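You operate a simulated robot arm through the tools that you are given. There is no shell and no other tool.

You run a simulated robot arm. Do the job below in one go: nothing can be reset, and whatever is moved stays where it is left.

JOB
Put things in order on the top of the low bench. At the end: the grey pin from the top of the low bench stands on top of the white filter (marked "Oil"); the purple block stands where the injector stood; the injector from the top of the low bench stands where the gold brass bush stood; the gold brass bush from the top of the low bench is on the silver small plate; whatever was shut is shut again. Leave all else as you found it, and nothing knocked over.

It is judged by the outcome, as a careful person would: the job done as asked, and still so three seconds after it is handed in. It fails if anything else is knocked over, pushed out of place, dropped, spilled or broken.

ROBOT AND FRAMES
A 6-joint arm with a two-finger parallel gripper, fixed in place. Base frame: the origin is at the foot of the arm, x ahead of it, y to its left, z up; the work surface is at about z = 0. Units: cm, rad, N and s.
With the tool pointing down near the work surface it reaches from about 14 to 58 cm from the base axis. Its first joint turns from -1.152 to 1.152 rad. Payload 2.1 kg.
The TCP is the grasp point between the finger pads, 3 cm short of the fingertips. In the tool frame z runs along the fingers and y along their closing line. The gripper opens to 9.4 cm. The fingers are 2.8 cm wide and 1 cm thick; the gripper's body (5 by 9.6 cm) begins 5.5 cm behind the TCP.
Orientation is that of the tool frame in the base frame, as [roll, pitch, yaw] about the fixed x, y, z axes, in that order (R = Rz(yaw) Ry(pitch) Rx(roll)). With the fingers straight down and closing along the base's y, the tool's x points along the base's -x, its y along +y and its z along -z.

CONTROLS
- The arm moves only by the tool apply_moves. Its argument "steps" is a list of rows, each an object (a shift or turn left out is 0, a gripper value left out holds the last) with "offset": the shift along the tool's x, y, z in cm, a list of three; "rotation": the turn, a rotation vector about the tool's x, y, z in rad, a list of three; "grip": the gripper command, from -1 (shut) to 1 (fully open), values between in proportion. In form: [{"offset": [x, y, z], "rotation": [wx, wy, wz], "grip": grip}, ...]. A call has 1 to 20 rows; each row is the pose to reach, as a shift and turn from the pose commanded when the call began, along the tool's axes at that moment. A row lasts 0.2 s, in which the tool goes at most 5 cm and 0.15 rad; a call with a longer step from one row to the next is refused whole, and so is a gripper value outside its range. A pose out of reach is approached as far as the arm can. The call stops where the force on the tool passes 40 N (or 10 N more than at its start, if that is more) or the arm is blocked; 0.2 s more then pass. Each finger travels about 7.2 cm/s and halts on what it meets, pressing with about 35 N; the grip force reading is that of the motor and also rises with nothing between the fingers. The clock runs only during rows and for 0.2 s after the last one: add rows that repeat a pose to give the fingers time. It gives the time, the measured TCP pose, the force on the tool (base axes), the opening and the grip force at its end, in the units of the frame above (readings bear some noise), with the torque about the TCP (base axes, N m) and any sound that the robot's microphone picked up.
- Cameras (640 x 400 px; columns grow to the right, rows downward): "scene" is fixed at [6.13, -37.83, 48.3]; the picture's right is [0.71, -0.70, 0.00], its down [-0.41, -0.41, -0.81] and it looks along [0.57, 0.58, -0.58] (base axes); focal length 270 px, centre (320, 200). "wrist" rides on the gripper at [7.6, 1.4, -10.3] in the tool frame; the picture's right is [-0.18, 0.98, 0.00], its down [-0.75, -0.14, -0.64] and it looks along [-0.63, -0.12, 0.77] (tool axes); focal length 243 px, centre (320, 200). There is no depth. A picture from a camera that has moved, and an enlarged one, comes with that camera's place and axes in the base frame and with its lens.
- camera(camera): a new picture of that camera. No time passes.
- zoom(camera, box): a new picture of the part [left, top, right, bottom] of that camera's present view, enlarged. No time passes.
- job_done(): hands the job in; it is judged then, once.

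Nothing tells you positions but the pictures and the camera data. Unless the task says otherwise, let go and move clear before handing in.

The tools are called after ">>>" by a JSON object that holds its "fn" and its "kwargs". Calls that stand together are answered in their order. apply_moves: Moves the arm, as the interface text tells. Its arguments: {"type":"object","properties":{"steps":{"type":"array"}},"required":["steps"]} The other tools are called the same way: camera (camera) takes a picture; zoom (camera, box) takes an enlarged picture of a part of a camera's view; job_done () hands the job in.

At the start:

```text
time: 0.0
tcp_pos: [32.48, 7.55, 31.5]
orientation: [3.141, 0.0, 3.141]
contact_force: [-0.1, -0.1, 0.0]
torque: [-0.02, -0.03, 0.03]
gripper_width: 9.4
grasp_force: 0.0
```

scene: 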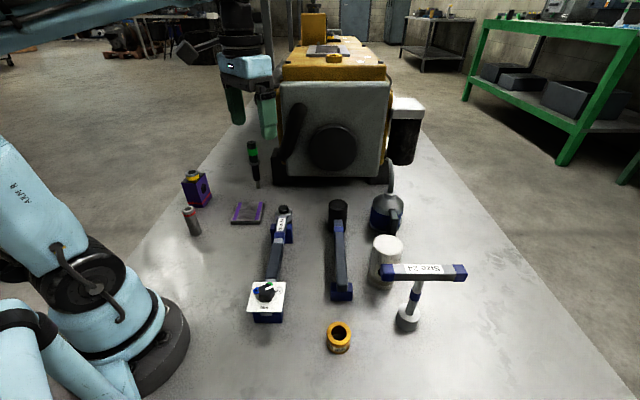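
wrist: 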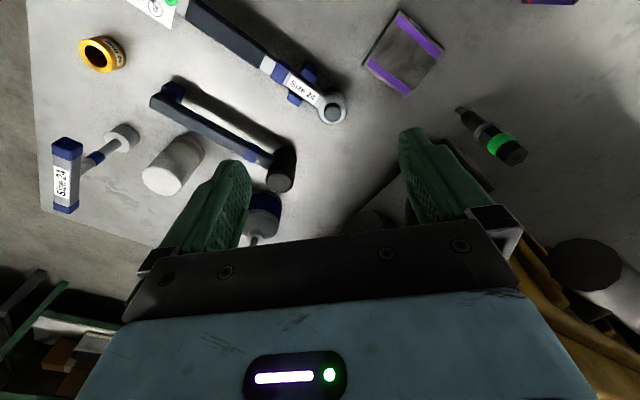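

I see a bench with several tools and parts: a gold bush in front, a white cylinder (probably the filter), a purple block at the left, and a small plate with purple edges. I'll zoom in to identify everything before moving.

>>> {"fn": "zoom", "kwargs": {"camera": "scene", "box": [160, 130, 320, 250]}}

>>> {"fn": "zoom", "kwargs": {"camera": "scene", "box": [300, 170, 480, 370]}}

>>> {"fn": "zoom", "kwargs": {"camera": "scene", "box": [200, 10, 440, 200]}}

>>> {"fn": "zoom", "kwargs": {"camera": "scene", "box": [220, 190, 370, 340]}}

>>> {"fn": "zoom", "kwargs": {"camera": "wrist", "box": [30, 0, 340, 220]}}

>>> {"fn": "zoom", "kwargs": {"camera": "wrist", "box": [340, 0, 640, 220]}}

```text
3.33 times, centred on (240, 190) of scene
camera zoom: at [6.13, -37.83, 48.3], right [0.71, -0.7, 0.0], down [-0.41, -0.41, -0.81], along [0.57, 0.58, -0.58], focal length 900 px, centre (587, 233)
```

zoom: 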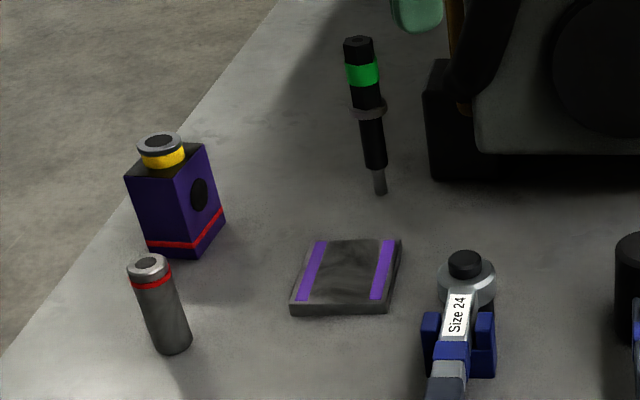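

```text
2.00 times, centred on (390, 270) of scene
camera zoom: at [6.13, -37.83, 48.3], right [0.71, -0.7, 0.0], down [-0.41, -0.41, -0.81], along [0.57, 0.58, -0.58], focal length 540 px, centre (180, 60)
```

zoom: 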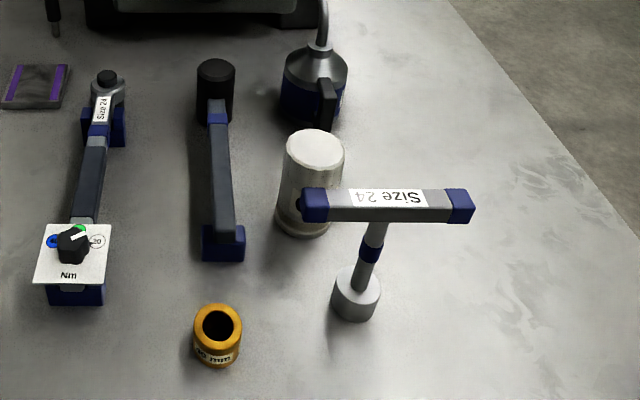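

```text
2.11 times, centred on (320, 105) of scene
camera zoom: at [6.13, -37.83, 48.3], right [0.71, -0.7, 0.0], down [-0.41, -0.41, -0.81], along [0.57, 0.58, -0.58], focal length 568 px, centre (320, 400)
```

zoom: 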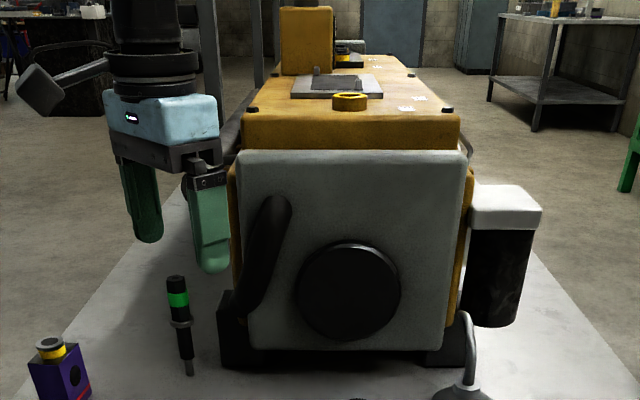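

```text
2.67 times, centred on (295, 265) of scene
camera zoom: at [6.13, -37.83, 48.3], right [0.71, -0.7, 0.0], down [-0.41, -0.41, -0.81], along [0.57, 0.58, -0.58], focal length 720 px, centre (387, 27)
```

zoom: 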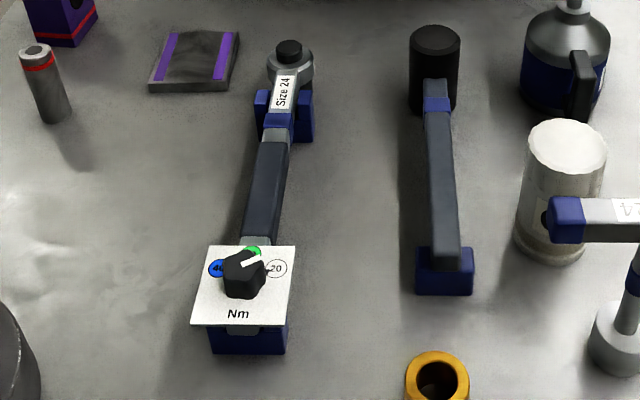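

```text
1.82 times, centred on (185, 110) of wrist
camera zoom: at [24.62, 8.96, 41.64], right [0.18, 0.98, 0.0], down [0.75, -0.14, 0.64], along [0.63, -0.12, -0.77], focal length 441 px, centre (566, 364)
```

zoom: 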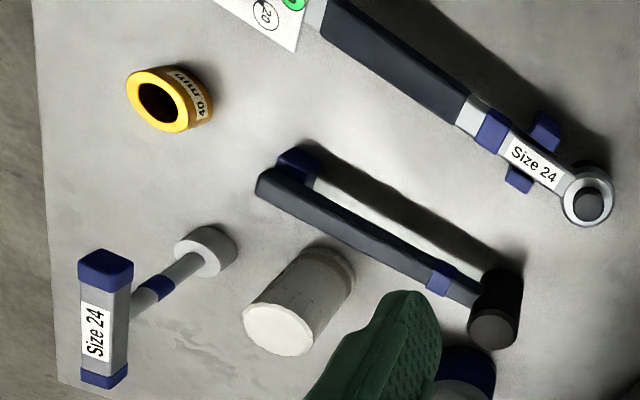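

```text
1.82 times, centred on (490, 110) of wrist
camera zoom: at [24.62, 8.96, 41.64], right [0.18, 0.98, 0.0], down [0.75, -0.14, 0.64], along [0.63, -0.12, -0.77], focal length 441 px, centre (11, 364)
```

zoom: 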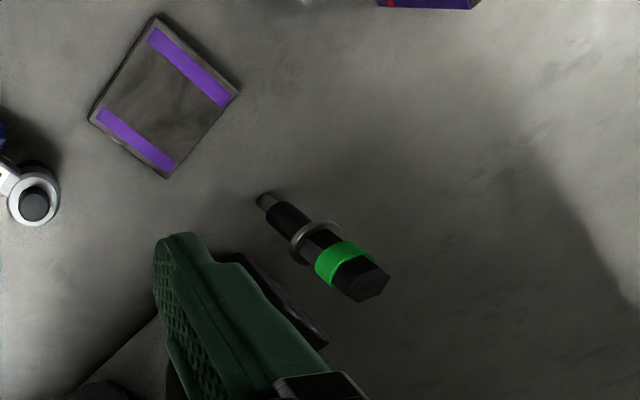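

The bush at the front is marked "40 mm". The injector looks like the black item with a green band, and the pin like the grey cylinder with a red band. I'll take closer looks at the white cylinder, the machine's top and its door.

>>> {"fn": "zoom", "kwargs": {"camera": "scene", "box": [355, 220, 425, 300]}}

>>> {"fn": "zoom", "kwargs": {"camera": "scene", "box": [280, 30, 390, 100]}}

>>> {"fn": "zoom", "kwargs": {"camera": "scene", "box": [170, 160, 220, 245]}}

>>> {"fn": "zoom", "kwargs": {"camera": "scene", "box": [225, 130, 285, 230]}}

>>> {"fn": "zoom", "kwargs": {"camera": "scene", "box": [380, 80, 440, 180]}}

>>> {"fn": "zoom", "kwargs": {"camera": "scene", "box": [310, 310, 370, 360]}}

```text
5.00 times, centred on (390, 260) of scene
camera zoom: at [6.13, -37.83, 48.3], right [0.71, -0.7, 0.0], down [-0.41, -0.41, -0.81], along [0.57, 0.58, -0.58], focal length 1350 px, centre (-30, -100)
```

zoom: 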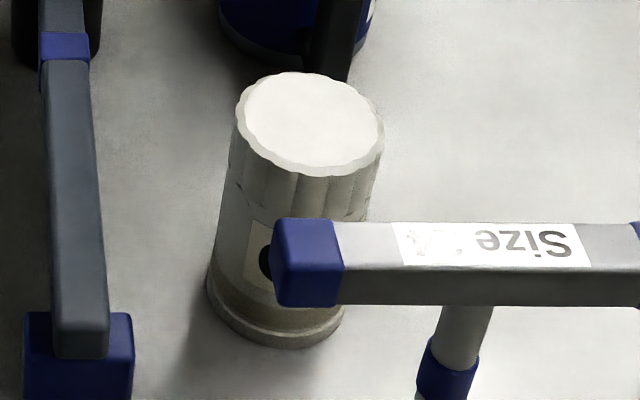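

```text
5.71 times, centred on (335, 65) of scene
camera zoom: at [6.13, -37.83, 48.3], right [0.71, -0.7, 0.0], down [-0.41, -0.41, -0.81], along [0.57, 0.58, -0.58], focal length 1543 px, centre (234, 971)
```

zoom: 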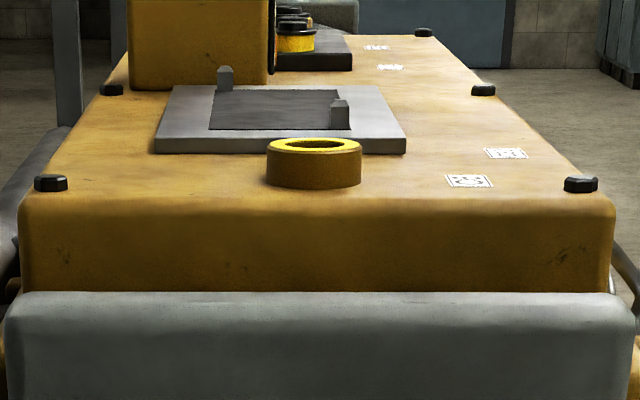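

```text
4.71 times, centred on (195, 202) of scene
camera zoom: at [6.13, -37.83, 48.3], right [0.71, -0.7, 0.0], down [-0.41, -0.41, -0.81], along [0.57, 0.58, -0.58], focal length 1270 px, centre (908, 188)
```

zoom: 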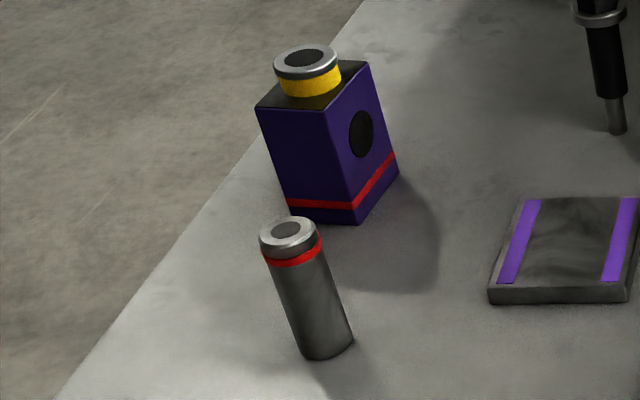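

```text
4.00 times, centred on (255, 180) of scene
camera zoom: at [6.13, -37.83, 48.3], right [0.71, -0.7, 0.0], down [-0.41, -0.41, -0.81], along [0.57, 0.58, -0.58], focal length 1080 px, centre (580, 280)
```

zoom: 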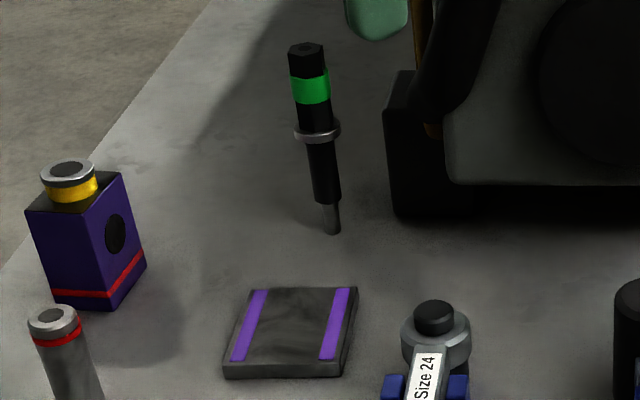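

```text
4.00 times, centred on (410, 130) of scene
camera zoom: at [6.13, -37.83, 48.3], right [0.71, -0.7, 0.0], down [-0.41, -0.41, -0.81], along [0.57, 0.58, -0.58], focal length 1080 px, centre (-40, 480)
```

zoom: 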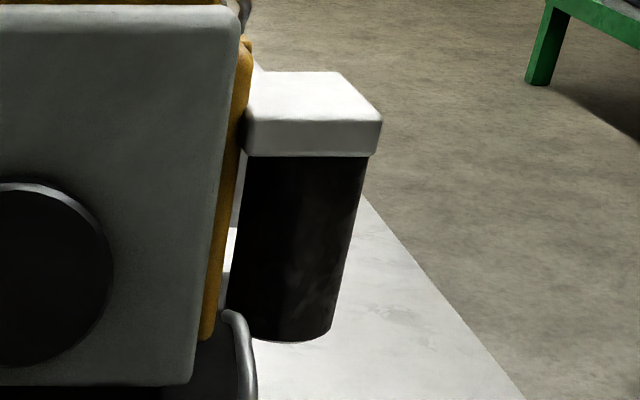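

```text
8.00 times, centred on (340, 335) of scene
camera zoom: at [6.13, -37.83, 48.3], right [0.71, -0.7, 0.0], down [-0.41, -0.41, -0.81], along [0.57, 0.58, -0.58], focal length 2160 px, centre (160, -880)
```

zoom: 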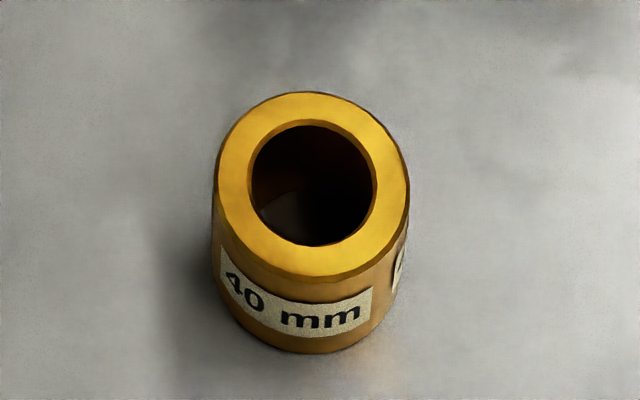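

The pin (grey, red band) is near (20, 22) and the block near (27, 34). The injector is near (43.5, 28), the plate near (33, 19), the bush near (25, -23), and the white cylinder near (42, -20.5). I'll go high over the bush area to check the "Oil" mark and refine these positions.

>>> {"fn": "apply_moves", "kwargs": {"steps": [{"offset": [1.5, -3.9, 0.8]}, {"offset": [3, -7.8, 1.6]}, {"offset": [4.5, -11.7, 2.4]}, {"offset": [6, -15.6, 3.2]}, {"offset": [7.5, -19.5, 4]}, {"offset": [9, -23.5, 4.8]}, {"offset": [10.5, -27.5, 5.5]}, {"offset": [10.5, -27.5, 5.5]}]}}

>>> {"fn": "camera", "kwargs": {"camera": "wrist"}}

>>> {"fn": "camera", "kwargs": {"camera": "scene"}}

```text
time: 1.8
tcp_pos: [22.12, -20.01, 26.09]
orientation: [3.139, 0.0, -3.14]
contact_force: [-0.6, 0.7, 0.4]
torque: [0.0, 0.0, -0.02]
gripper_width: 9.41
grasp_force: 0.1
```

```text
taken
camera wrist: at [14.16, -18.72, 36.2], right [0.18, 0.98, 0.0], down [0.75, -0.14, 0.64], along [0.63, -0.12, -0.77], focal length 243 px, centre (320, 200)
```

wrist: 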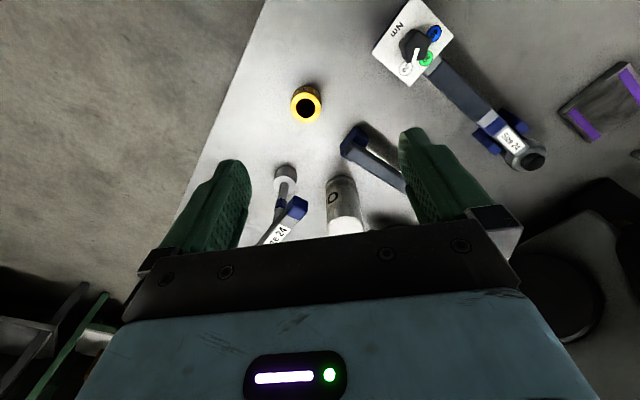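

```text
taken
```

scene: 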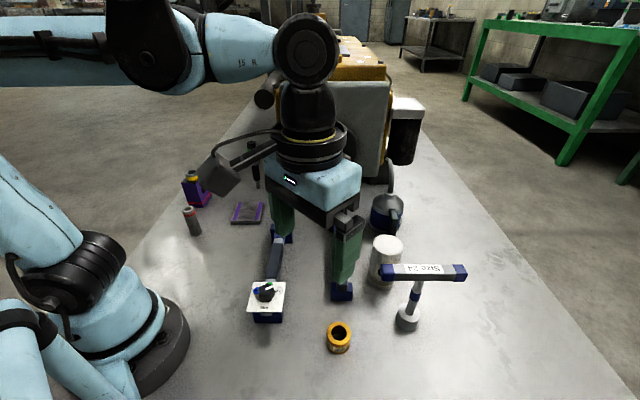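

The white cylinder carries a mark starting with an "O". I'll zoom in on it and on the bush.

>>> {"fn": "zoom", "kwargs": {"camera": "wrist", "box": [240, 70, 400, 250]}}

>>> {"fn": "zoom", "kwargs": {"camera": "wrist", "box": [280, 75, 340, 135]}}

```text
2.22 times, centred on (320, 160) of wrist
camera zoom: at [14.16, -18.72, 36.2], right [0.18, 0.98, 0.0], down [0.75, -0.14, 0.64], along [0.63, -0.12, -0.77], focal length 539 px, centre (320, 289)
```

zoom: 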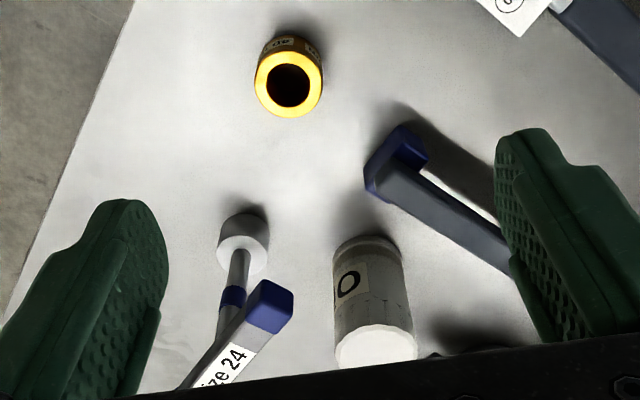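

```text
6.67 times, centred on (310, 105) of wrist
camera zoom: at [14.16, -18.72, 36.2], right [0.18, 0.98, 0.0], down [0.75, -0.14, 0.64], along [0.63, -0.12, -0.77], focal length 1618 px, centre (387, 833)
```

zoom: 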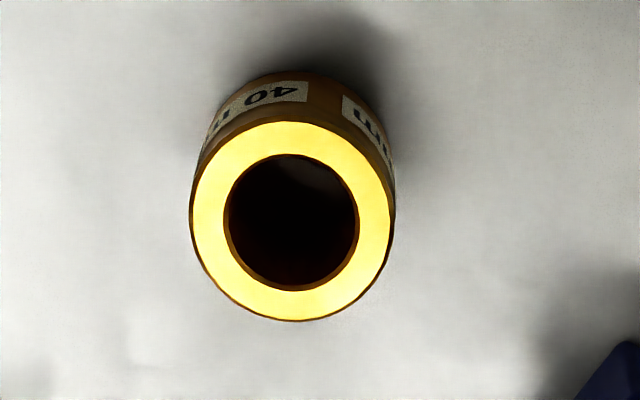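

The mark reads "O…", so the white cylinder is the oil filter. The bush is near (25.0, -22.8), so I'll go down to hover above it.

>>> {"fn": "apply_moves", "kwargs": {"steps": [{"offset": [-1.5, -1.5, 4]}, {"offset": [-3, -2.9, 8]}, {"offset": [-3, -2.9, 12]}, {"offset": [-3, -2.9, 14]}, {"offset": [-3, -2.9, 14]}]}}

>>> {"fn": "camera", "kwargs": {"camera": "wrist"}}

>>> {"fn": "camera", "kwargs": {"camera": "scene"}}

```text
time: 3.0
tcp_pos: [25.09, -22.75, 12.09]
orientation: [3.139, 0.0, 3.141]
contact_force: [0.0, -0.1, 0.2]
torque: [0.0, 0.0, 0.0]
gripper_width: 9.41
grasp_force: 0.1
```

```text
taken
camera wrist: at [17.2, -21.37, 22.14], right [0.18, 0.98, 0.0], down [0.75, -0.14, 0.64], along [0.63, -0.12, -0.77], focal length 243 px, centre (320, 200)
```

wrist: 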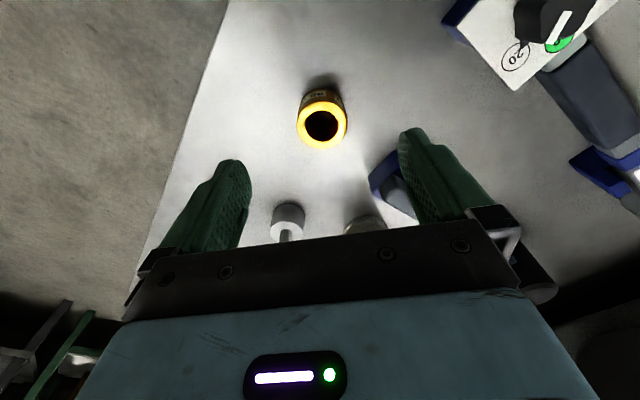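

```text
taken
```

scene: 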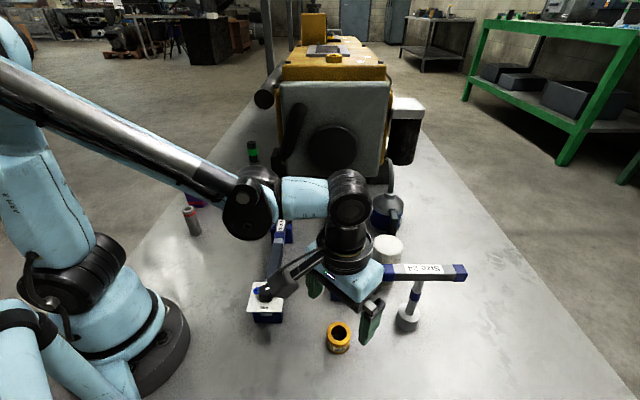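

The bush is almost under the gripper. Before going down I'll zoom in to compare the fingertips with the camera model.

>>> {"fn": "zoom", "kwargs": {"camera": "wrist", "box": [360, 100, 480, 220]}}

>>> {"fn": "zoom", "kwargs": {"camera": "wrist", "box": [180, 100, 340, 220]}}

>>> {"fn": "zoom", "kwargs": {"camera": "scene", "box": [290, 230, 430, 370]}}

```text
3.33 times, centred on (420, 160) of wrist
camera zoom: at [17.2, -21.37, 22.14], right [0.18, 0.98, 0.0], down [0.75, -0.14, 0.64], along [0.63, -0.12, -0.77], focal length 809 px, centre (-13, 333)
```

zoom: 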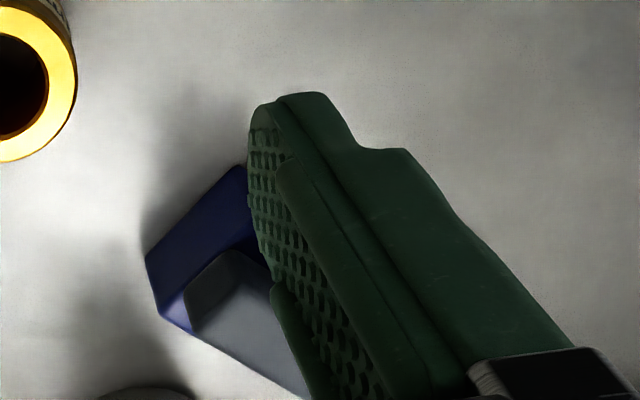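

```text
3.33 times, centred on (260, 160) of wrist
camera zoom: at [17.2, -21.37, 22.14], right [0.18, 0.98, 0.0], down [0.75, -0.14, 0.64], along [0.63, -0.12, -0.77], focal length 809 px, centre (520, 333)
```

zoom: 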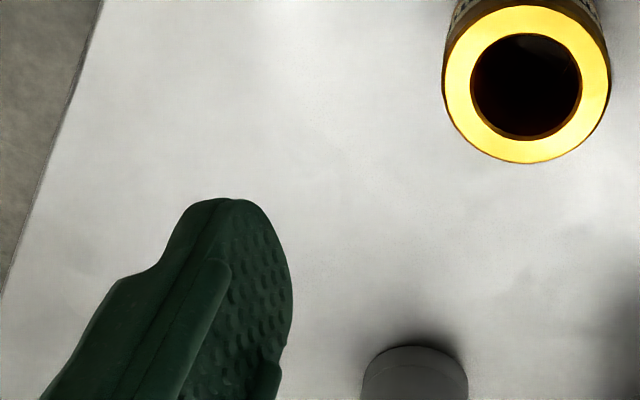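

```text
2.86 times, centred on (360, 300) of scene
camera zoom: at [6.13, -37.83, 48.3], right [0.71, -0.7, 0.0], down [-0.41, -0.41, -0.81], along [0.57, 0.58, -0.58], focal length 771 px, centre (206, -86)
```

zoom: 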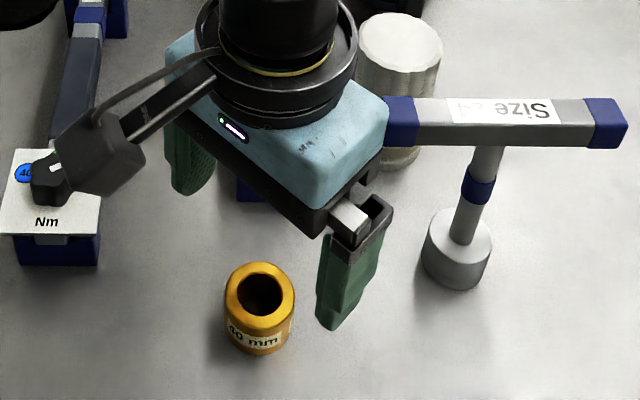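

The model fits to within about 0.3 cm and the T-bar end is roughly 6 cm clear of the gripper. I'll go down to just above the bush and check again.

>>> {"fn": "apply_moves", "kwargs": {"steps": [{"offset": [-0.1, 0, 3]}, {"offset": [-0.1, 0, 5.5]}, {"offset": [-0.1, 0, 5.5]}]}}

>>> {"fn": "camera", "kwargs": {"camera": "wrist"}}

>>> {"fn": "zoom", "kwargs": {"camera": "scene", "box": [290, 230, 430, 370]}}

```text
time: 3.8
tcp_pos: [25.17, -22.61, 6.55]
orientation: [3.14, 0.001, -3.141]
contact_force: [0.2, 0.6, -0.9]
torque: [0.0, -0.01, -0.02]
gripper_width: 9.41
grasp_force: 0.0
```

```text
taken
camera wrist: at [17.32, -21.25, 16.78], right [0.18, 0.98, 0.0], down [0.75, -0.14, 0.64], along [0.63, -0.12, -0.77], focal length 243 px, centre (320, 200)
```

wrist: 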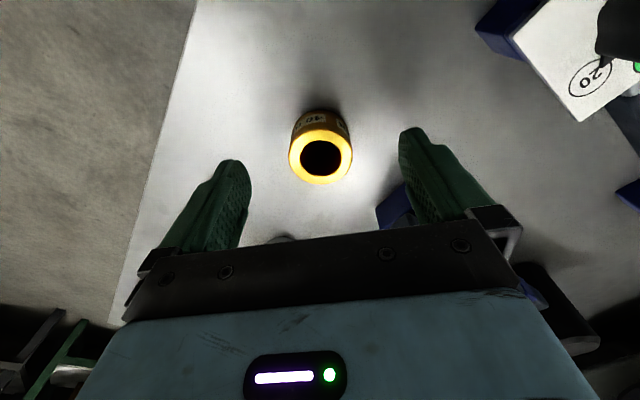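

```text
2.86 times, centred on (360, 300) of scene
camera zoom: at [6.13, -37.83, 48.3], right [0.71, -0.7, 0.0], down [-0.41, -0.41, -0.81], along [0.57, 0.58, -0.58], focal length 771 px, centre (206, -86)
```

zoom: 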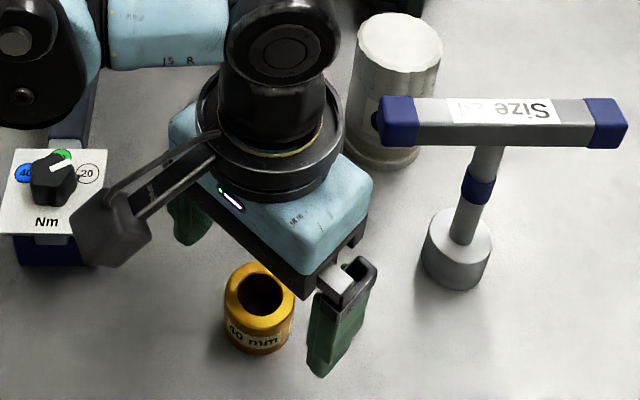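

The bush is centred between the fingers to about 0.2 cm. I'll go down to TCP z of about 3.5 and close on it.

>>> {"fn": "apply_moves", "kwargs": {"steps": [{"offset": [0, 0, 1.5], "grip": 1}, {"offset": [0, 0, 3.0], "grip": 1}, {"offset": [0, 0, 3.0], "grip": -1}, {"offset": [0, 0, 3.0], "grip": -1}, {"offset": [0, 0, 3.0], "grip": -1}, {"offset": [0, 0, 3.0], "grip": -1}]}}

>>> {"fn": "camera", "kwargs": {"camera": "wrist"}}

>>> {"fn": "zoom", "kwargs": {"camera": "scene", "box": [290, 230, 430, 370]}}

```text
time: 5.2
tcp_pos: [25.16, -22.78, 3.54]
orientation: [3.14, 0.001, -3.141]
contact_force: [-0.4, 0.7, -0.3]
torque: [0.01, 0.01, 0.02]
gripper_width: 4.13
grasp_force: 34.6
```

```text
taken
camera wrist: at [17.35, -21.34, 13.71], right [0.18, 0.98, 0.0], down [0.75, -0.14, 0.64], along [0.63, -0.12, -0.77], focal length 243 px, centre (320, 200)
```

wrist: 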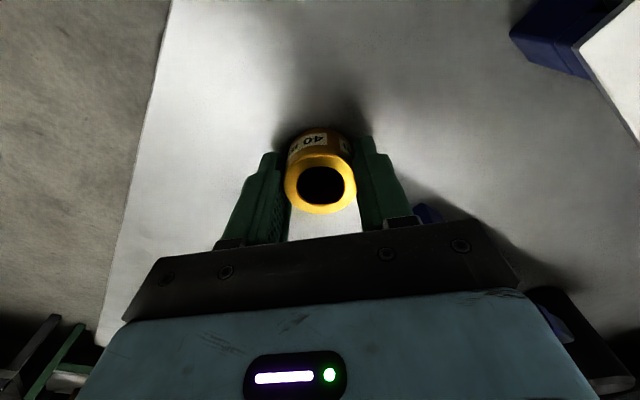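

```text
2.86 times, centred on (360, 300) of scene
camera zoom: at [6.13, -37.83, 48.3], right [0.71, -0.7, 0.0], down [-0.41, -0.41, -0.81], along [0.57, 0.58, -0.58], focal length 771 px, centre (206, -86)
```

zoom: 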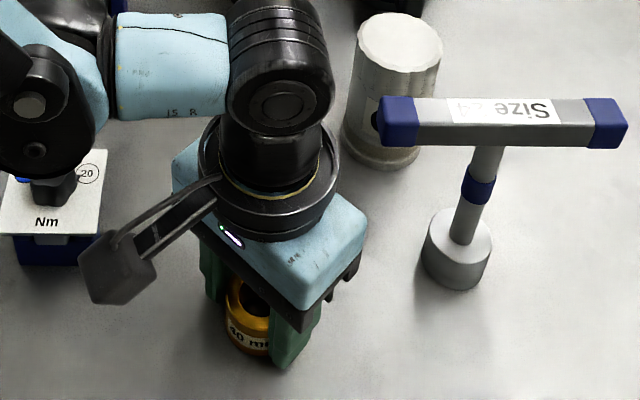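

The bush is gripped at a width of 4.13 cm, and its spot was about (25.15, -22.75). I'll lift it straight up, check it, and carry it towards the plate.

>>> {"fn": "apply_moves", "kwargs": {"steps": [{"offset": [0, 0, -2], "grip": -1}, {"offset": [0, 0, -6], "grip": -1}, {"offset": [0, 0, -10], "grip": -1}, {"offset": [0, 0, -14], "grip": -1}, {"offset": [0, 0, -17.5], "grip": -1}, {"offset": [-0.5, 3, -17.5], "grip": -1}, {"offset": [-1.2, 7, -17.5], "grip": -1}, {"offset": [-2, 11, -17.5], "grip": -1}, {"offset": [-2.8, 15, -17.5], "grip": -1}, {"offset": [-3.6, 19, -17.5], "grip": -1}, {"offset": [-4.4, 23, -17.5], "grip": -1}, {"offset": [-5.2, 27, -17.5], "grip": -1}, {"offset": [-6, 31, -17.5], "grip": -1}, {"offset": [-6.8, 35, -17.5], "grip": -1}, {"offset": [-7.6, 39, -17.5], "grip": -1}, {"offset": [-8.1, 42, -17.5], "grip": -1}, {"offset": [-8.1, 42, -17.5], "grip": -1}]}}

>>> {"fn": "camera", "kwargs": {"camera": "wrist"}}

>>> {"fn": "camera", "kwargs": {"camera": "scene"}}

```text
time: 8.8
tcp_pos: [33.13, 19.1, 20.74]
orientation: [3.14, 0.002, 3.141]
contact_force: [0.0, -0.2, -2.9]
torque: [0.01, 0.01, 0.0]
gripper_width: 4.11
grasp_force: 35.3
```

```text
taken
camera wrist: at [25.37, 20.56, 30.98], right [0.18, 0.98, 0.0], down [0.75, -0.14, 0.64], along [0.63, -0.12, -0.77], focal length 243 px, centre (320, 200)
```

wrist: 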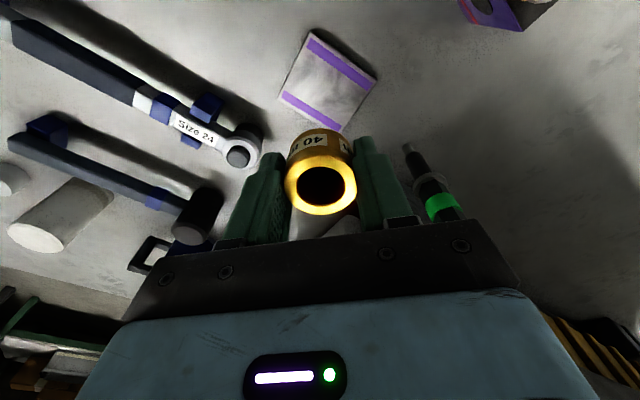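

```text
taken
```

scene: 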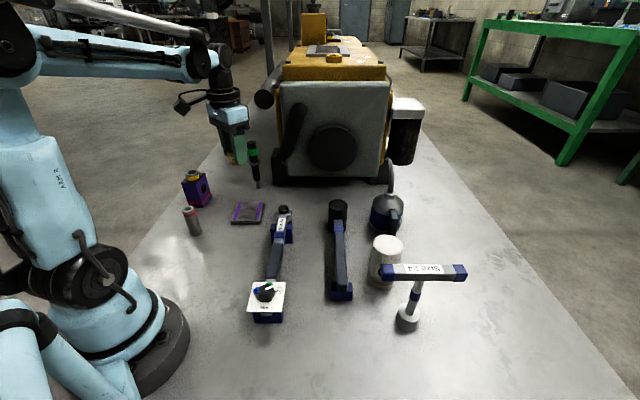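

The bush is held securely and the plate looks to be at about (32.9, 19.9). I'll zoom in to get its centre precisely.

>>> {"fn": "zoom", "kwargs": {"camera": "wrist", "box": [260, 20, 400, 145]}}

>>> {"fn": "zoom", "kwargs": {"camera": "wrist", "box": [380, 120, 500, 230]}}

```text
3.20 times, centred on (330, 82) of wrist
camera zoom: at [25.37, 20.56, 30.98], right [0.18, 0.98, 0.0], down [0.75, -0.14, 0.64], along [0.63, -0.12, -0.77], focal length 776 px, centre (288, 576)
```

zoom: 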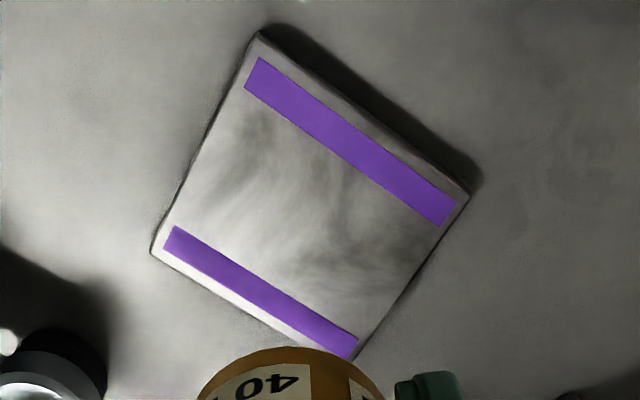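

```text
3.64 times, centred on (440, 175) of wrist
camera zoom: at [25.37, 20.56, 30.98], right [0.18, 0.98, 0.0], down [0.75, -0.14, 0.64], along [0.63, -0.12, -0.77], focal length 882 px, centre (-116, 291)
```

zoom: 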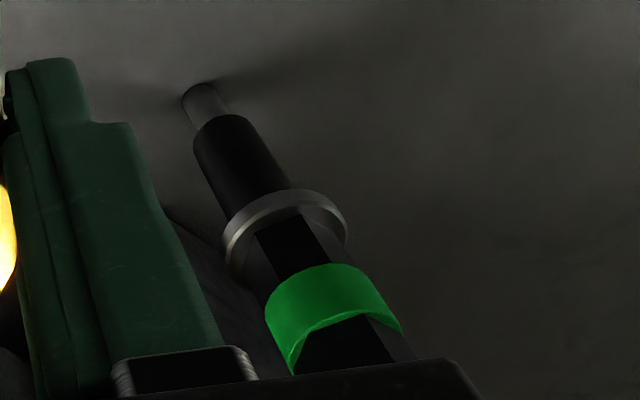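

The plate's centre is at about (33.45, 20.0). I'll line up the bush and lower it to just above the plate.

>>> {"fn": "apply_moves", "kwargs": {"steps": [{"offset": [-0.33, 0.9, 0], "grip": -1}, {"offset": [-0.33, 0.9, 4], "grip": -1}, {"offset": [-0.33, 0.9, 8], "grip": -1}, {"offset": [-0.33, 0.9, 12], "grip": -1}, {"offset": [-0.33, 0.9, 14.5], "grip": -1}, {"offset": [-0.33, 0.9, 14.5], "grip": -1}]}}

>>> {"fn": "camera", "kwargs": {"camera": "wrist"}}

>>> {"fn": "zoom", "kwargs": {"camera": "scene", "box": [180, 130, 320, 250]}}

```text
time: 10.2
tcp_pos: [33.35, 20.31, 6.37]
orientation: [3.139, 0.002, 3.141]
contact_force: [0.3, 0.0, -1.9]
torque: [0.0, 0.01, 0.0]
gripper_width: 4.09
grasp_force: 35.2
```

```text
taken
camera wrist: at [25.58, 21.6, 16.53], right [0.18, 0.98, 0.0], down [0.75, -0.14, 0.64], along [0.63, -0.12, -0.77], focal length 243 px, centre (320, 200)
```

wrist: 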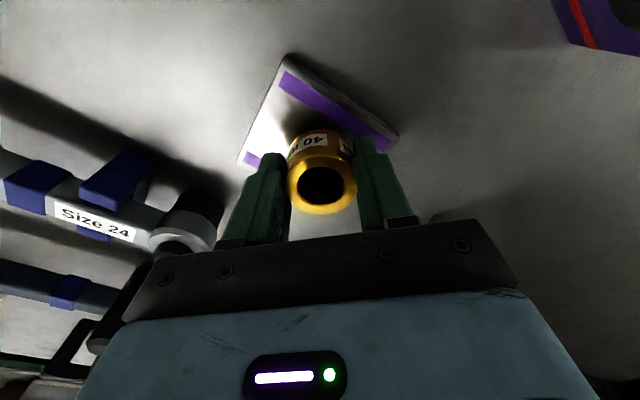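

```text
3.33 times, centred on (250, 190) of scene
camera zoom: at [6.13, -37.83, 48.3], right [0.71, -0.7, 0.0], down [-0.41, -0.41, -0.81], along [0.57, 0.58, -0.58], focal length 900 px, centre (553, 233)
```

zoom: 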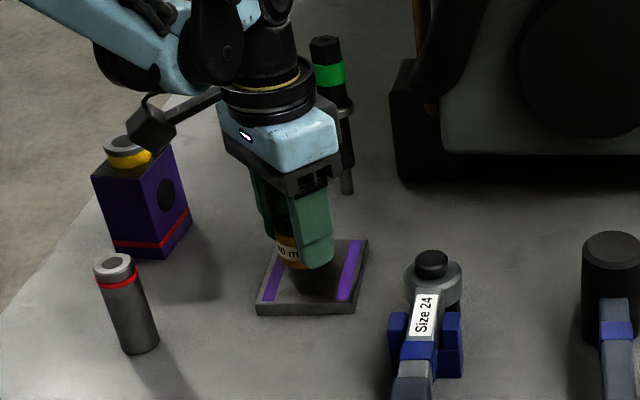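

The bush is over the plate, with the plate's centre slightly further out in +x. I'll shift a little and lower towards contact.

>>> {"fn": "apply_moves", "kwargs": {"steps": [{"offset": [-0.4, -0.2, 0.5], "grip": -1}, {"offset": [-0.4, -0.2, 1.0], "grip": -1}, {"offset": [-0.4, -0.2, 1.4], "grip": -1}, {"offset": [-0.4, -0.2, 1.4], "grip": -1}]}}

>>> {"fn": "zoom", "kwargs": {"camera": "scene", "box": [220, 170, 280, 240]}}

>>> {"fn": "zoom", "kwargs": {"camera": "wrist", "box": [220, 50, 420, 250]}}

```text
time: 11.2
tcp_pos: [33.8, 19.95, 5.05]
orientation: [3.14, 0.002, 3.141]
contact_force: [-0.2, 0.1, -2.1]
torque: [0.01, 0.02, 0.01]
gripper_width: 4.11
grasp_force: 35.0
```

```text
5.71 times, centred on (250, 205) of scene
camera zoom: at [6.13, -37.83, 48.3], right [0.71, -0.7, 0.0], down [-0.41, -0.41, -0.81], along [0.57, 0.58, -0.58], focal length 1543 px, centre (720, 171)
```

zoom: 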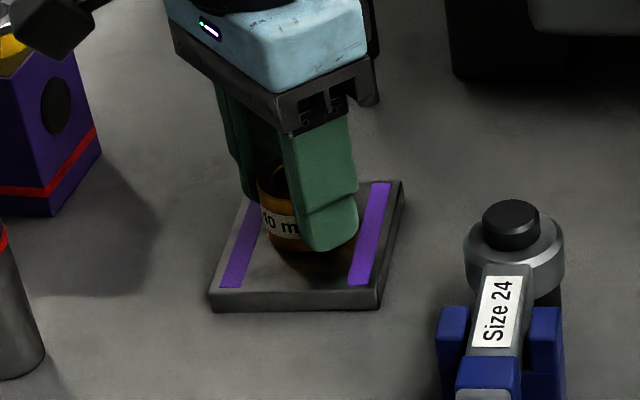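

```text
2.00 times, centred on (320, 150) of wrist
camera zoom: at [26.01, 21.37, 15.22], right [0.18, 0.98, 0.0], down [0.75, -0.14, 0.64], along [0.63, -0.12, -0.77], focal length 485 px, centre (320, 300)
```

zoom: 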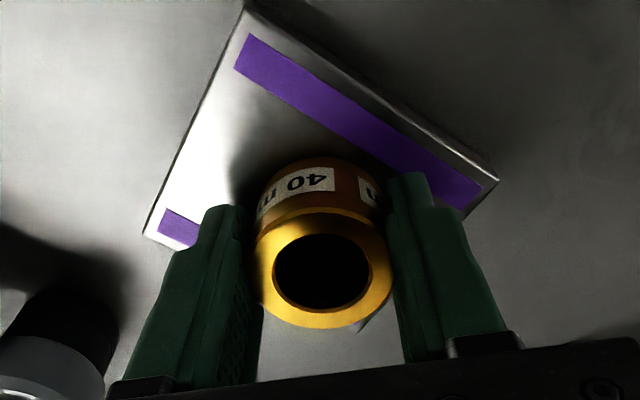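

The bush is centred over the plate within about 0.2 cm and its base is roughly 0.4 cm above it. I'll lower in small steps until there is contact.

>>> {"fn": "apply_moves", "kwargs": {"steps": [{"offset": [0, 0, 0.15], "grip": -1}, {"offset": [0, 0, 0.3], "grip": -1}, {"offset": [0, 0, 0.3], "grip": -1}]}}

```text
time: 12.0
tcp_pos: [33.74, 19.95, 4.89]
orientation: [3.14, 0.002, 3.141]
contact_force: [-3.9, -1.0, 36.3]
torque: [-0.23, -0.13, 0.0]
gripper_width: 4.11
grasp_force: 34.8
```

The bush is resting on the plate, with contact at z of about 4.9. I'll ease the pressure, open the fingers gently, and lift straight up.

>>> {"fn": "apply_moves", "kwargs": {"steps": [{"offset": [0, 0, -0.15], "grip": -1}, {"offset": [0, 0, -0.15], "grip": 0.1}, {"offset": [0, 0, -0.15], "grip": 0.4}, {"offset": [0, 0, -0.15], "grip": 0.5}, {"offset": [0, 0, -1.5], "grip": 0.5}, {"offset": [0, 0, -4], "grip": 0.5}, {"offset": [0, 0, -8], "grip": 0.5}, {"offset": [0, 0, -12], "grip": 0.5}, {"offset": [0, 0, -16], "grip": 0.5}, {"offset": [0, 0, -16], "grip": 0.5}]}}

>>> {"fn": "camera", "kwargs": {"camera": "wrist"}}

>>> {"fn": "zoom", "kwargs": {"camera": "scene", "box": [180, 130, 320, 250]}}

```text
time: 14.2
tcp_pos: [33.83, 19.96, 20.81]
orientation: [3.14, 0.001, 3.142]
contact_force: [-0.2, 0.1, 0.8]
torque: [0.01, 0.0, 0.01]
gripper_width: 7.06
grasp_force: 0.1
```

```text
taken
camera wrist: at [25.91, 21.36, 31.05], right [0.18, 0.98, 0.0], down [0.75, -0.14, 0.64], along [0.63, -0.12, -0.77], focal length 243 px, centre (320, 200)
```

wrist: 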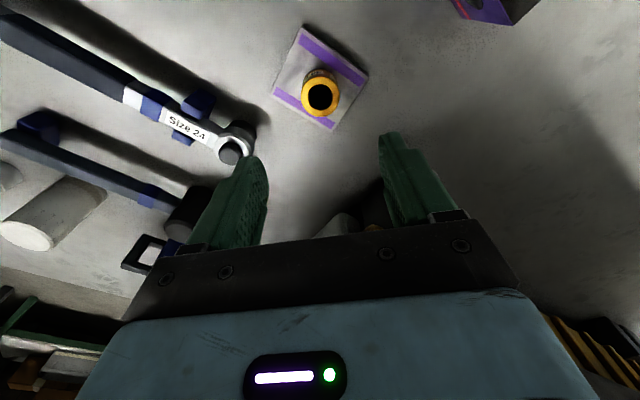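

```text
3.33 times, centred on (250, 190) of scene
camera zoom: at [6.13, -37.83, 48.3], right [0.71, -0.7, 0.0], down [-0.41, -0.41, -0.81], along [0.57, 0.58, -0.58], focal length 900 px, centre (553, 233)
```

zoom: 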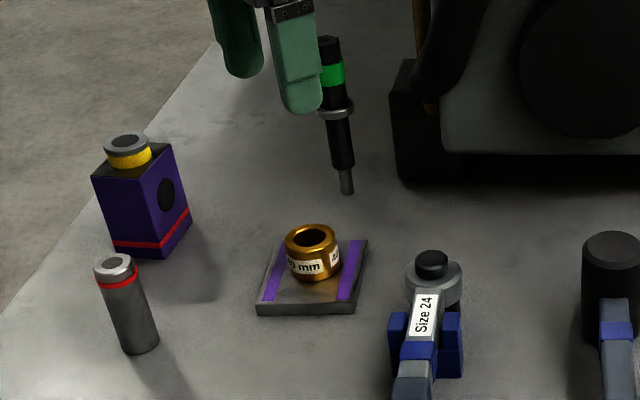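

The bush stands centred on the plate. Next is the injector, which stands near the machine. I'll rise, turn the tool 45° so the fingers close parallel to the machine's side with the camera away from it, and move in high above the injector.

>>> {"fn": "apply_moves", "kwargs": {"steps": [{"offset": [0, 0, -3.5], "rotation": [0, 0, 0.0]}, {"offset": [0, 0, -7], "rotation": [0, 0, 0.13]}, {"offset": [0, 0, -7], "rotation": [0, 0, 0.26]}, {"offset": [0, 0, -7], "rotation": [0, 0, 0.39]}, {"offset": [0, 0, -7], "rotation": [0, 0, 0.52]}, {"offset": [0, 0, -7], "rotation": [0, 0, 0.65]}, {"offset": [0, 0, -7], "rotation": [0, 0, 0.785]}, {"offset": [0, 0, -7], "rotation": [0, 0, 0.785]}]}}

>>> {"fn": "camera", "kwargs": {"camera": "wrist"}}

>>> {"fn": "camera", "kwargs": {"camera": "scene"}}

```text
time: 16.0
tcp_pos: [33.8, 19.77, 27.85]
orientation: [3.14, 0.001, 2.356]
contact_force: [-0.2, 0.5, -0.5]
torque: [0.01, 0.05, -0.01]
gripper_width: 7.06
grasp_force: 0.0
```

```text
taken
camera wrist: at [29.26, 26.23, 37.98], right [0.83, 0.56, 0.0], down [0.43, -0.63, 0.64], along [0.36, -0.53, -0.77], focal length 243 px, centre (320, 200)
```

wrist: 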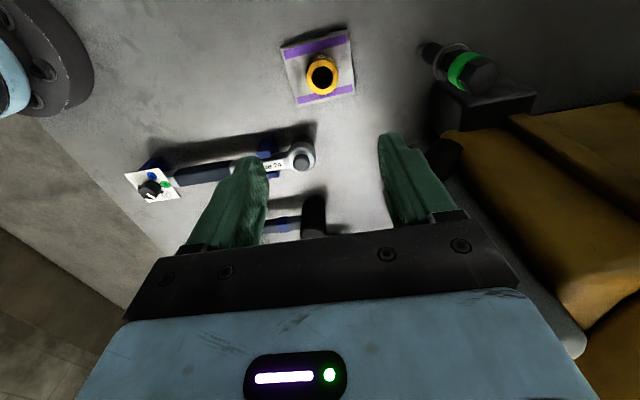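

```text
taken
```

scene: 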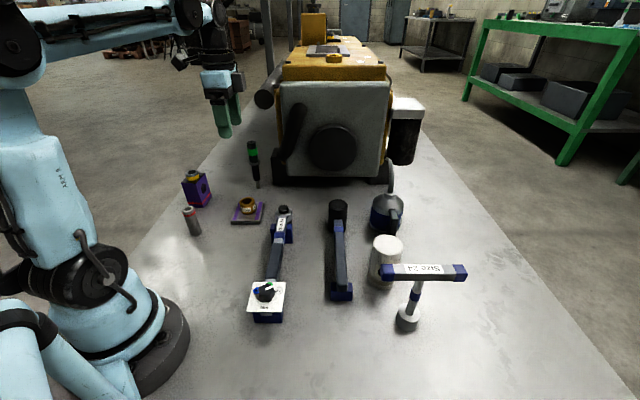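

There is also a black cylinder sticking out of the machine's left side that was hidden before. I'll check it and the injector up close before going near.

>>> {"fn": "zoom", "kwargs": {"camera": "scene", "box": [190, 50, 340, 200]}}

>>> {"fn": "zoom", "kwargs": {"camera": "wrist", "box": [400, 10, 640, 160]}}

```text
2.67 times, centred on (265, 125) of scene
camera zoom: at [6.13, -37.83, 48.3], right [0.71, -0.7, 0.0], down [-0.41, -0.41, -0.81], along [0.57, 0.58, -0.58], focal length 720 px, centre (467, 400)
```

zoom: 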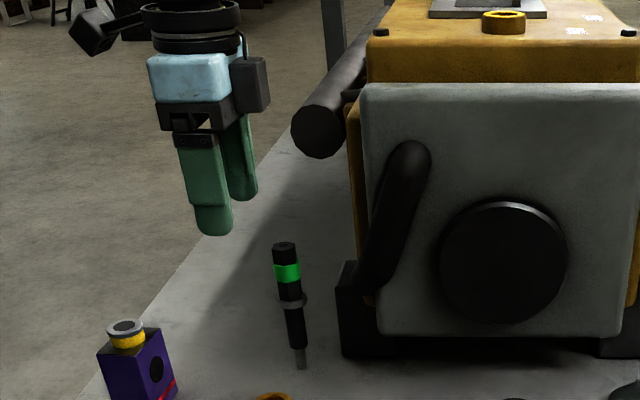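

```text
2.67 times, centred on (520, 85) of wrist
camera zoom: at [29.26, 26.23, 37.98], right [0.83, 0.56, 0.0], down [0.43, -0.63, 0.64], along [0.36, -0.53, -0.77], focal length 647 px, centre (-213, 507)
```

zoom: 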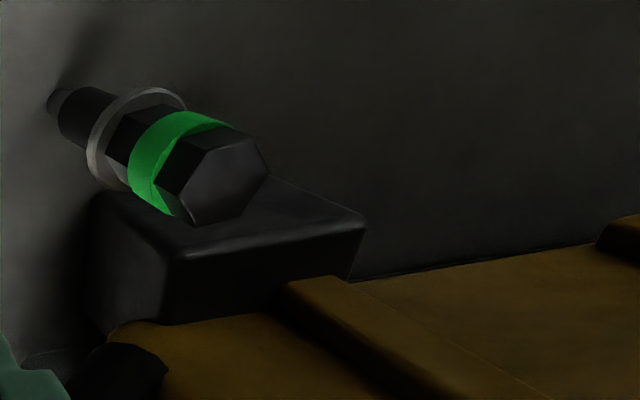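

Combining both views, the injector stands at about (43.5, 29.4) and is about 15.7 cm tall. The machine's foot starts about 5 cm to its right and is 9.4 cm high. The pipe end is about 10 cm behind it. Turning the other way leaves the most clearance, with the camera towards the base and the fingers closing across, so I'll turn first and then move above the injector.

>>> {"fn": "apply_moves", "kwargs": {"steps": [{"rotation": [0, 0, -0.14]}, {"rotation": [0, 0, -0.28]}, {"rotation": [0, 0, -0.42]}, {"rotation": [0, 0, -0.56]}, {"rotation": [0, 0, -0.7]}, {"rotation": [0, 0, -0.84]}, {"rotation": [0, 0, -0.98]}, {"rotation": [0, 0, -1.12]}, {"rotation": [0, 0, -1.26]}, {"rotation": [0, 0, -1.4]}, {"rotation": [0, 0, -1.5]}, {"rotation": [0, 0, -1.571]}, {"rotation": [0, 0, -1.571]}]}}

>>> {"fn": "camera", "kwargs": {"camera": "wrist"}}

>>> {"fn": "camera", "kwargs": {"camera": "scene"}}

```text
time: 18.8
tcp_pos: [33.85, 19.83, 27.73]
orientation: [3.142, 0.002, -2.353]
contact_force: [0.1, 0.0, 0.6]
torque: [0.02, 0.0, 0.03]
gripper_width: 7.04
grasp_force: 0.0
```

```text
taken
camera wrist: at [27.31, 15.47, 37.96], right [-0.57, 0.82, 0.0], down [0.63, 0.43, 0.64], along [0.53, 0.37, -0.77], focal length 243 px, centre (320, 200)
```

wrist: 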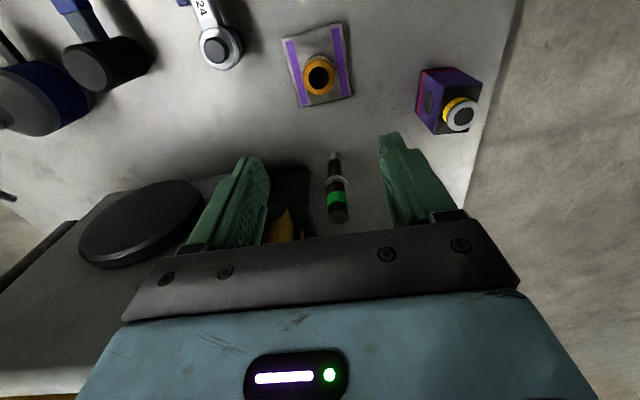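

```text
taken
```

scene: 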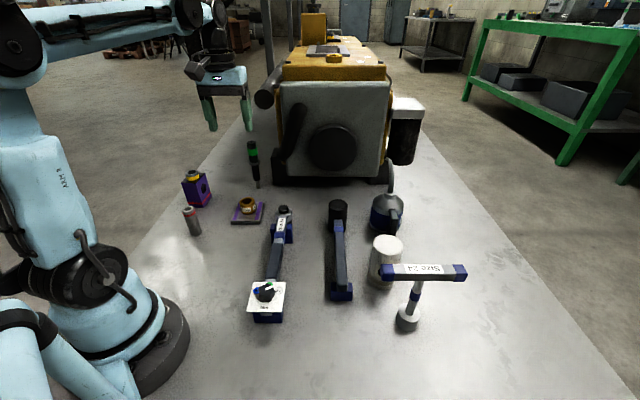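

>>> {"fn": "zoom", "kwargs": {"camera": "wrist", "box": [260, 130, 400, 240]}}

>>> {"fn": "zoom", "kwargs": {"camera": "wrist", "box": [390, 50, 510, 150]}}

```text
3.64 times, centred on (330, 185) of wrist
camera zoom: at [27.31, 15.47, 37.96], right [-0.57, 0.82, 0.0], down [0.63, 0.43, 0.64], along [0.53, 0.37, -0.77], focal length 882 px, centre (284, 254)
```

zoom: 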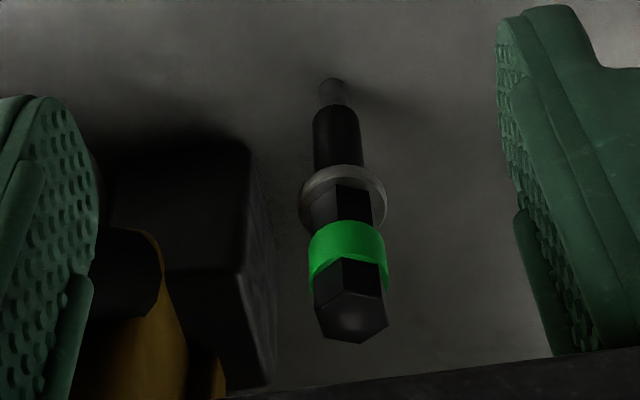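

```text
4.00 times, centred on (450, 100) of wrist
camera zoom: at [27.31, 15.47, 37.96], right [-0.57, 0.82, 0.0], down [0.63, 0.43, 0.64], along [0.53, 0.37, -0.77], focal length 970 px, centre (-200, 600)
```

zoom: 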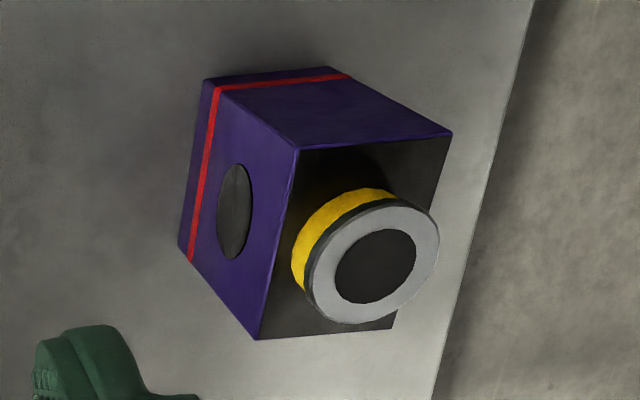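

The injector is at about (43.15, 29.3), 15.9 cm tall. I'll move directly above it and check alignment.

>>> {"fn": "apply_moves", "kwargs": {"steps": [{"offset": [-4, 0.05, 0]}, {"offset": [-8, 0.1, 0]}, {"offset": [-12, 0.1, 0]}, {"offset": [-13.3, 0.1, 0]}, {"offset": [-13.3, 0.1, 2]}, {"offset": [-13.3, 0.1, 2]}]}}

>>> {"fn": "camera", "kwargs": {"camera": "wrist"}}

>>> {"fn": "camera", "kwargs": {"camera": "scene"}}

```text
time: 20.2
tcp_pos: [43.28, 29.31, 25.71]
orientation: [3.141, 0.003, -2.356]
contact_force: [-0.3, -0.4, -0.1]
torque: [0.0, 0.01, 0.0]
gripper_width: 7.04
grasp_force: 0.0
```

```text
taken
camera wrist: at [36.66, 24.89, 35.9], right [-0.57, 0.82, 0.0], down [0.63, 0.43, 0.64], along [0.53, 0.36, -0.77], focal length 243 px, centre (320, 200)
```

wrist: 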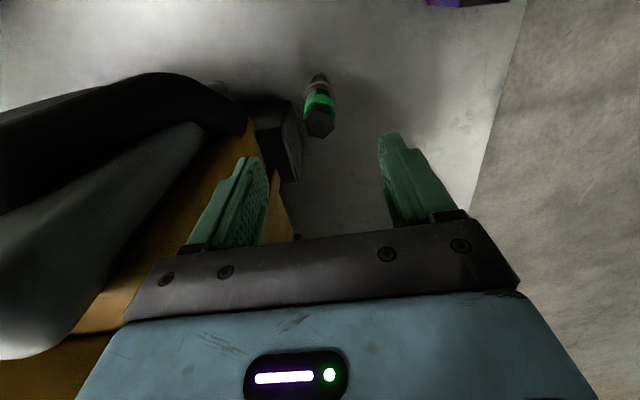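

```text
taken
```

scene: 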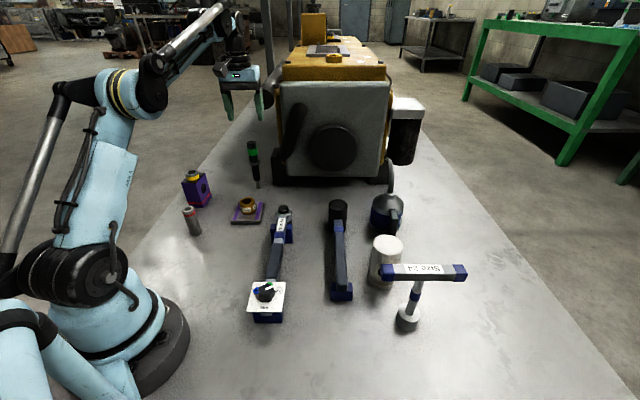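

The injector is aligned side to side. I'll zoom in to fine-tune the alignment along the depth direction.

>>> {"fn": "zoom", "kwargs": {"camera": "wrist", "box": [240, 60, 400, 180]}}

>>> {"fn": "zoom", "kwargs": {"camera": "scene", "box": [190, 40, 330, 200]}}

```text
3.33 times, centred on (320, 120) of wrist
camera zoom: at [36.66, 24.89, 35.9], right [-0.57, 0.82, 0.0], down [0.63, 0.43, 0.64], along [0.53, 0.36, -0.77], focal length 809 px, centre (320, 467)
```

zoom: 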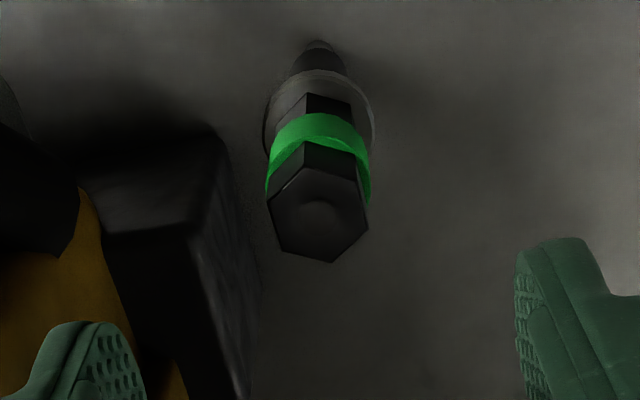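

```text
2.50 times, centred on (260, 120) of scene
camera zoom: at [6.13, -37.83, 48.3], right [0.71, -0.7, 0.0], down [-0.41, -0.41, -0.81], along [0.57, 0.58, -0.58], focal length 675 px, centre (470, 400)
```

zoom: 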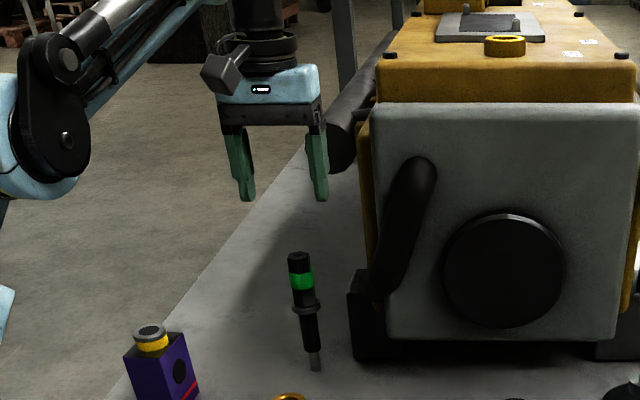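

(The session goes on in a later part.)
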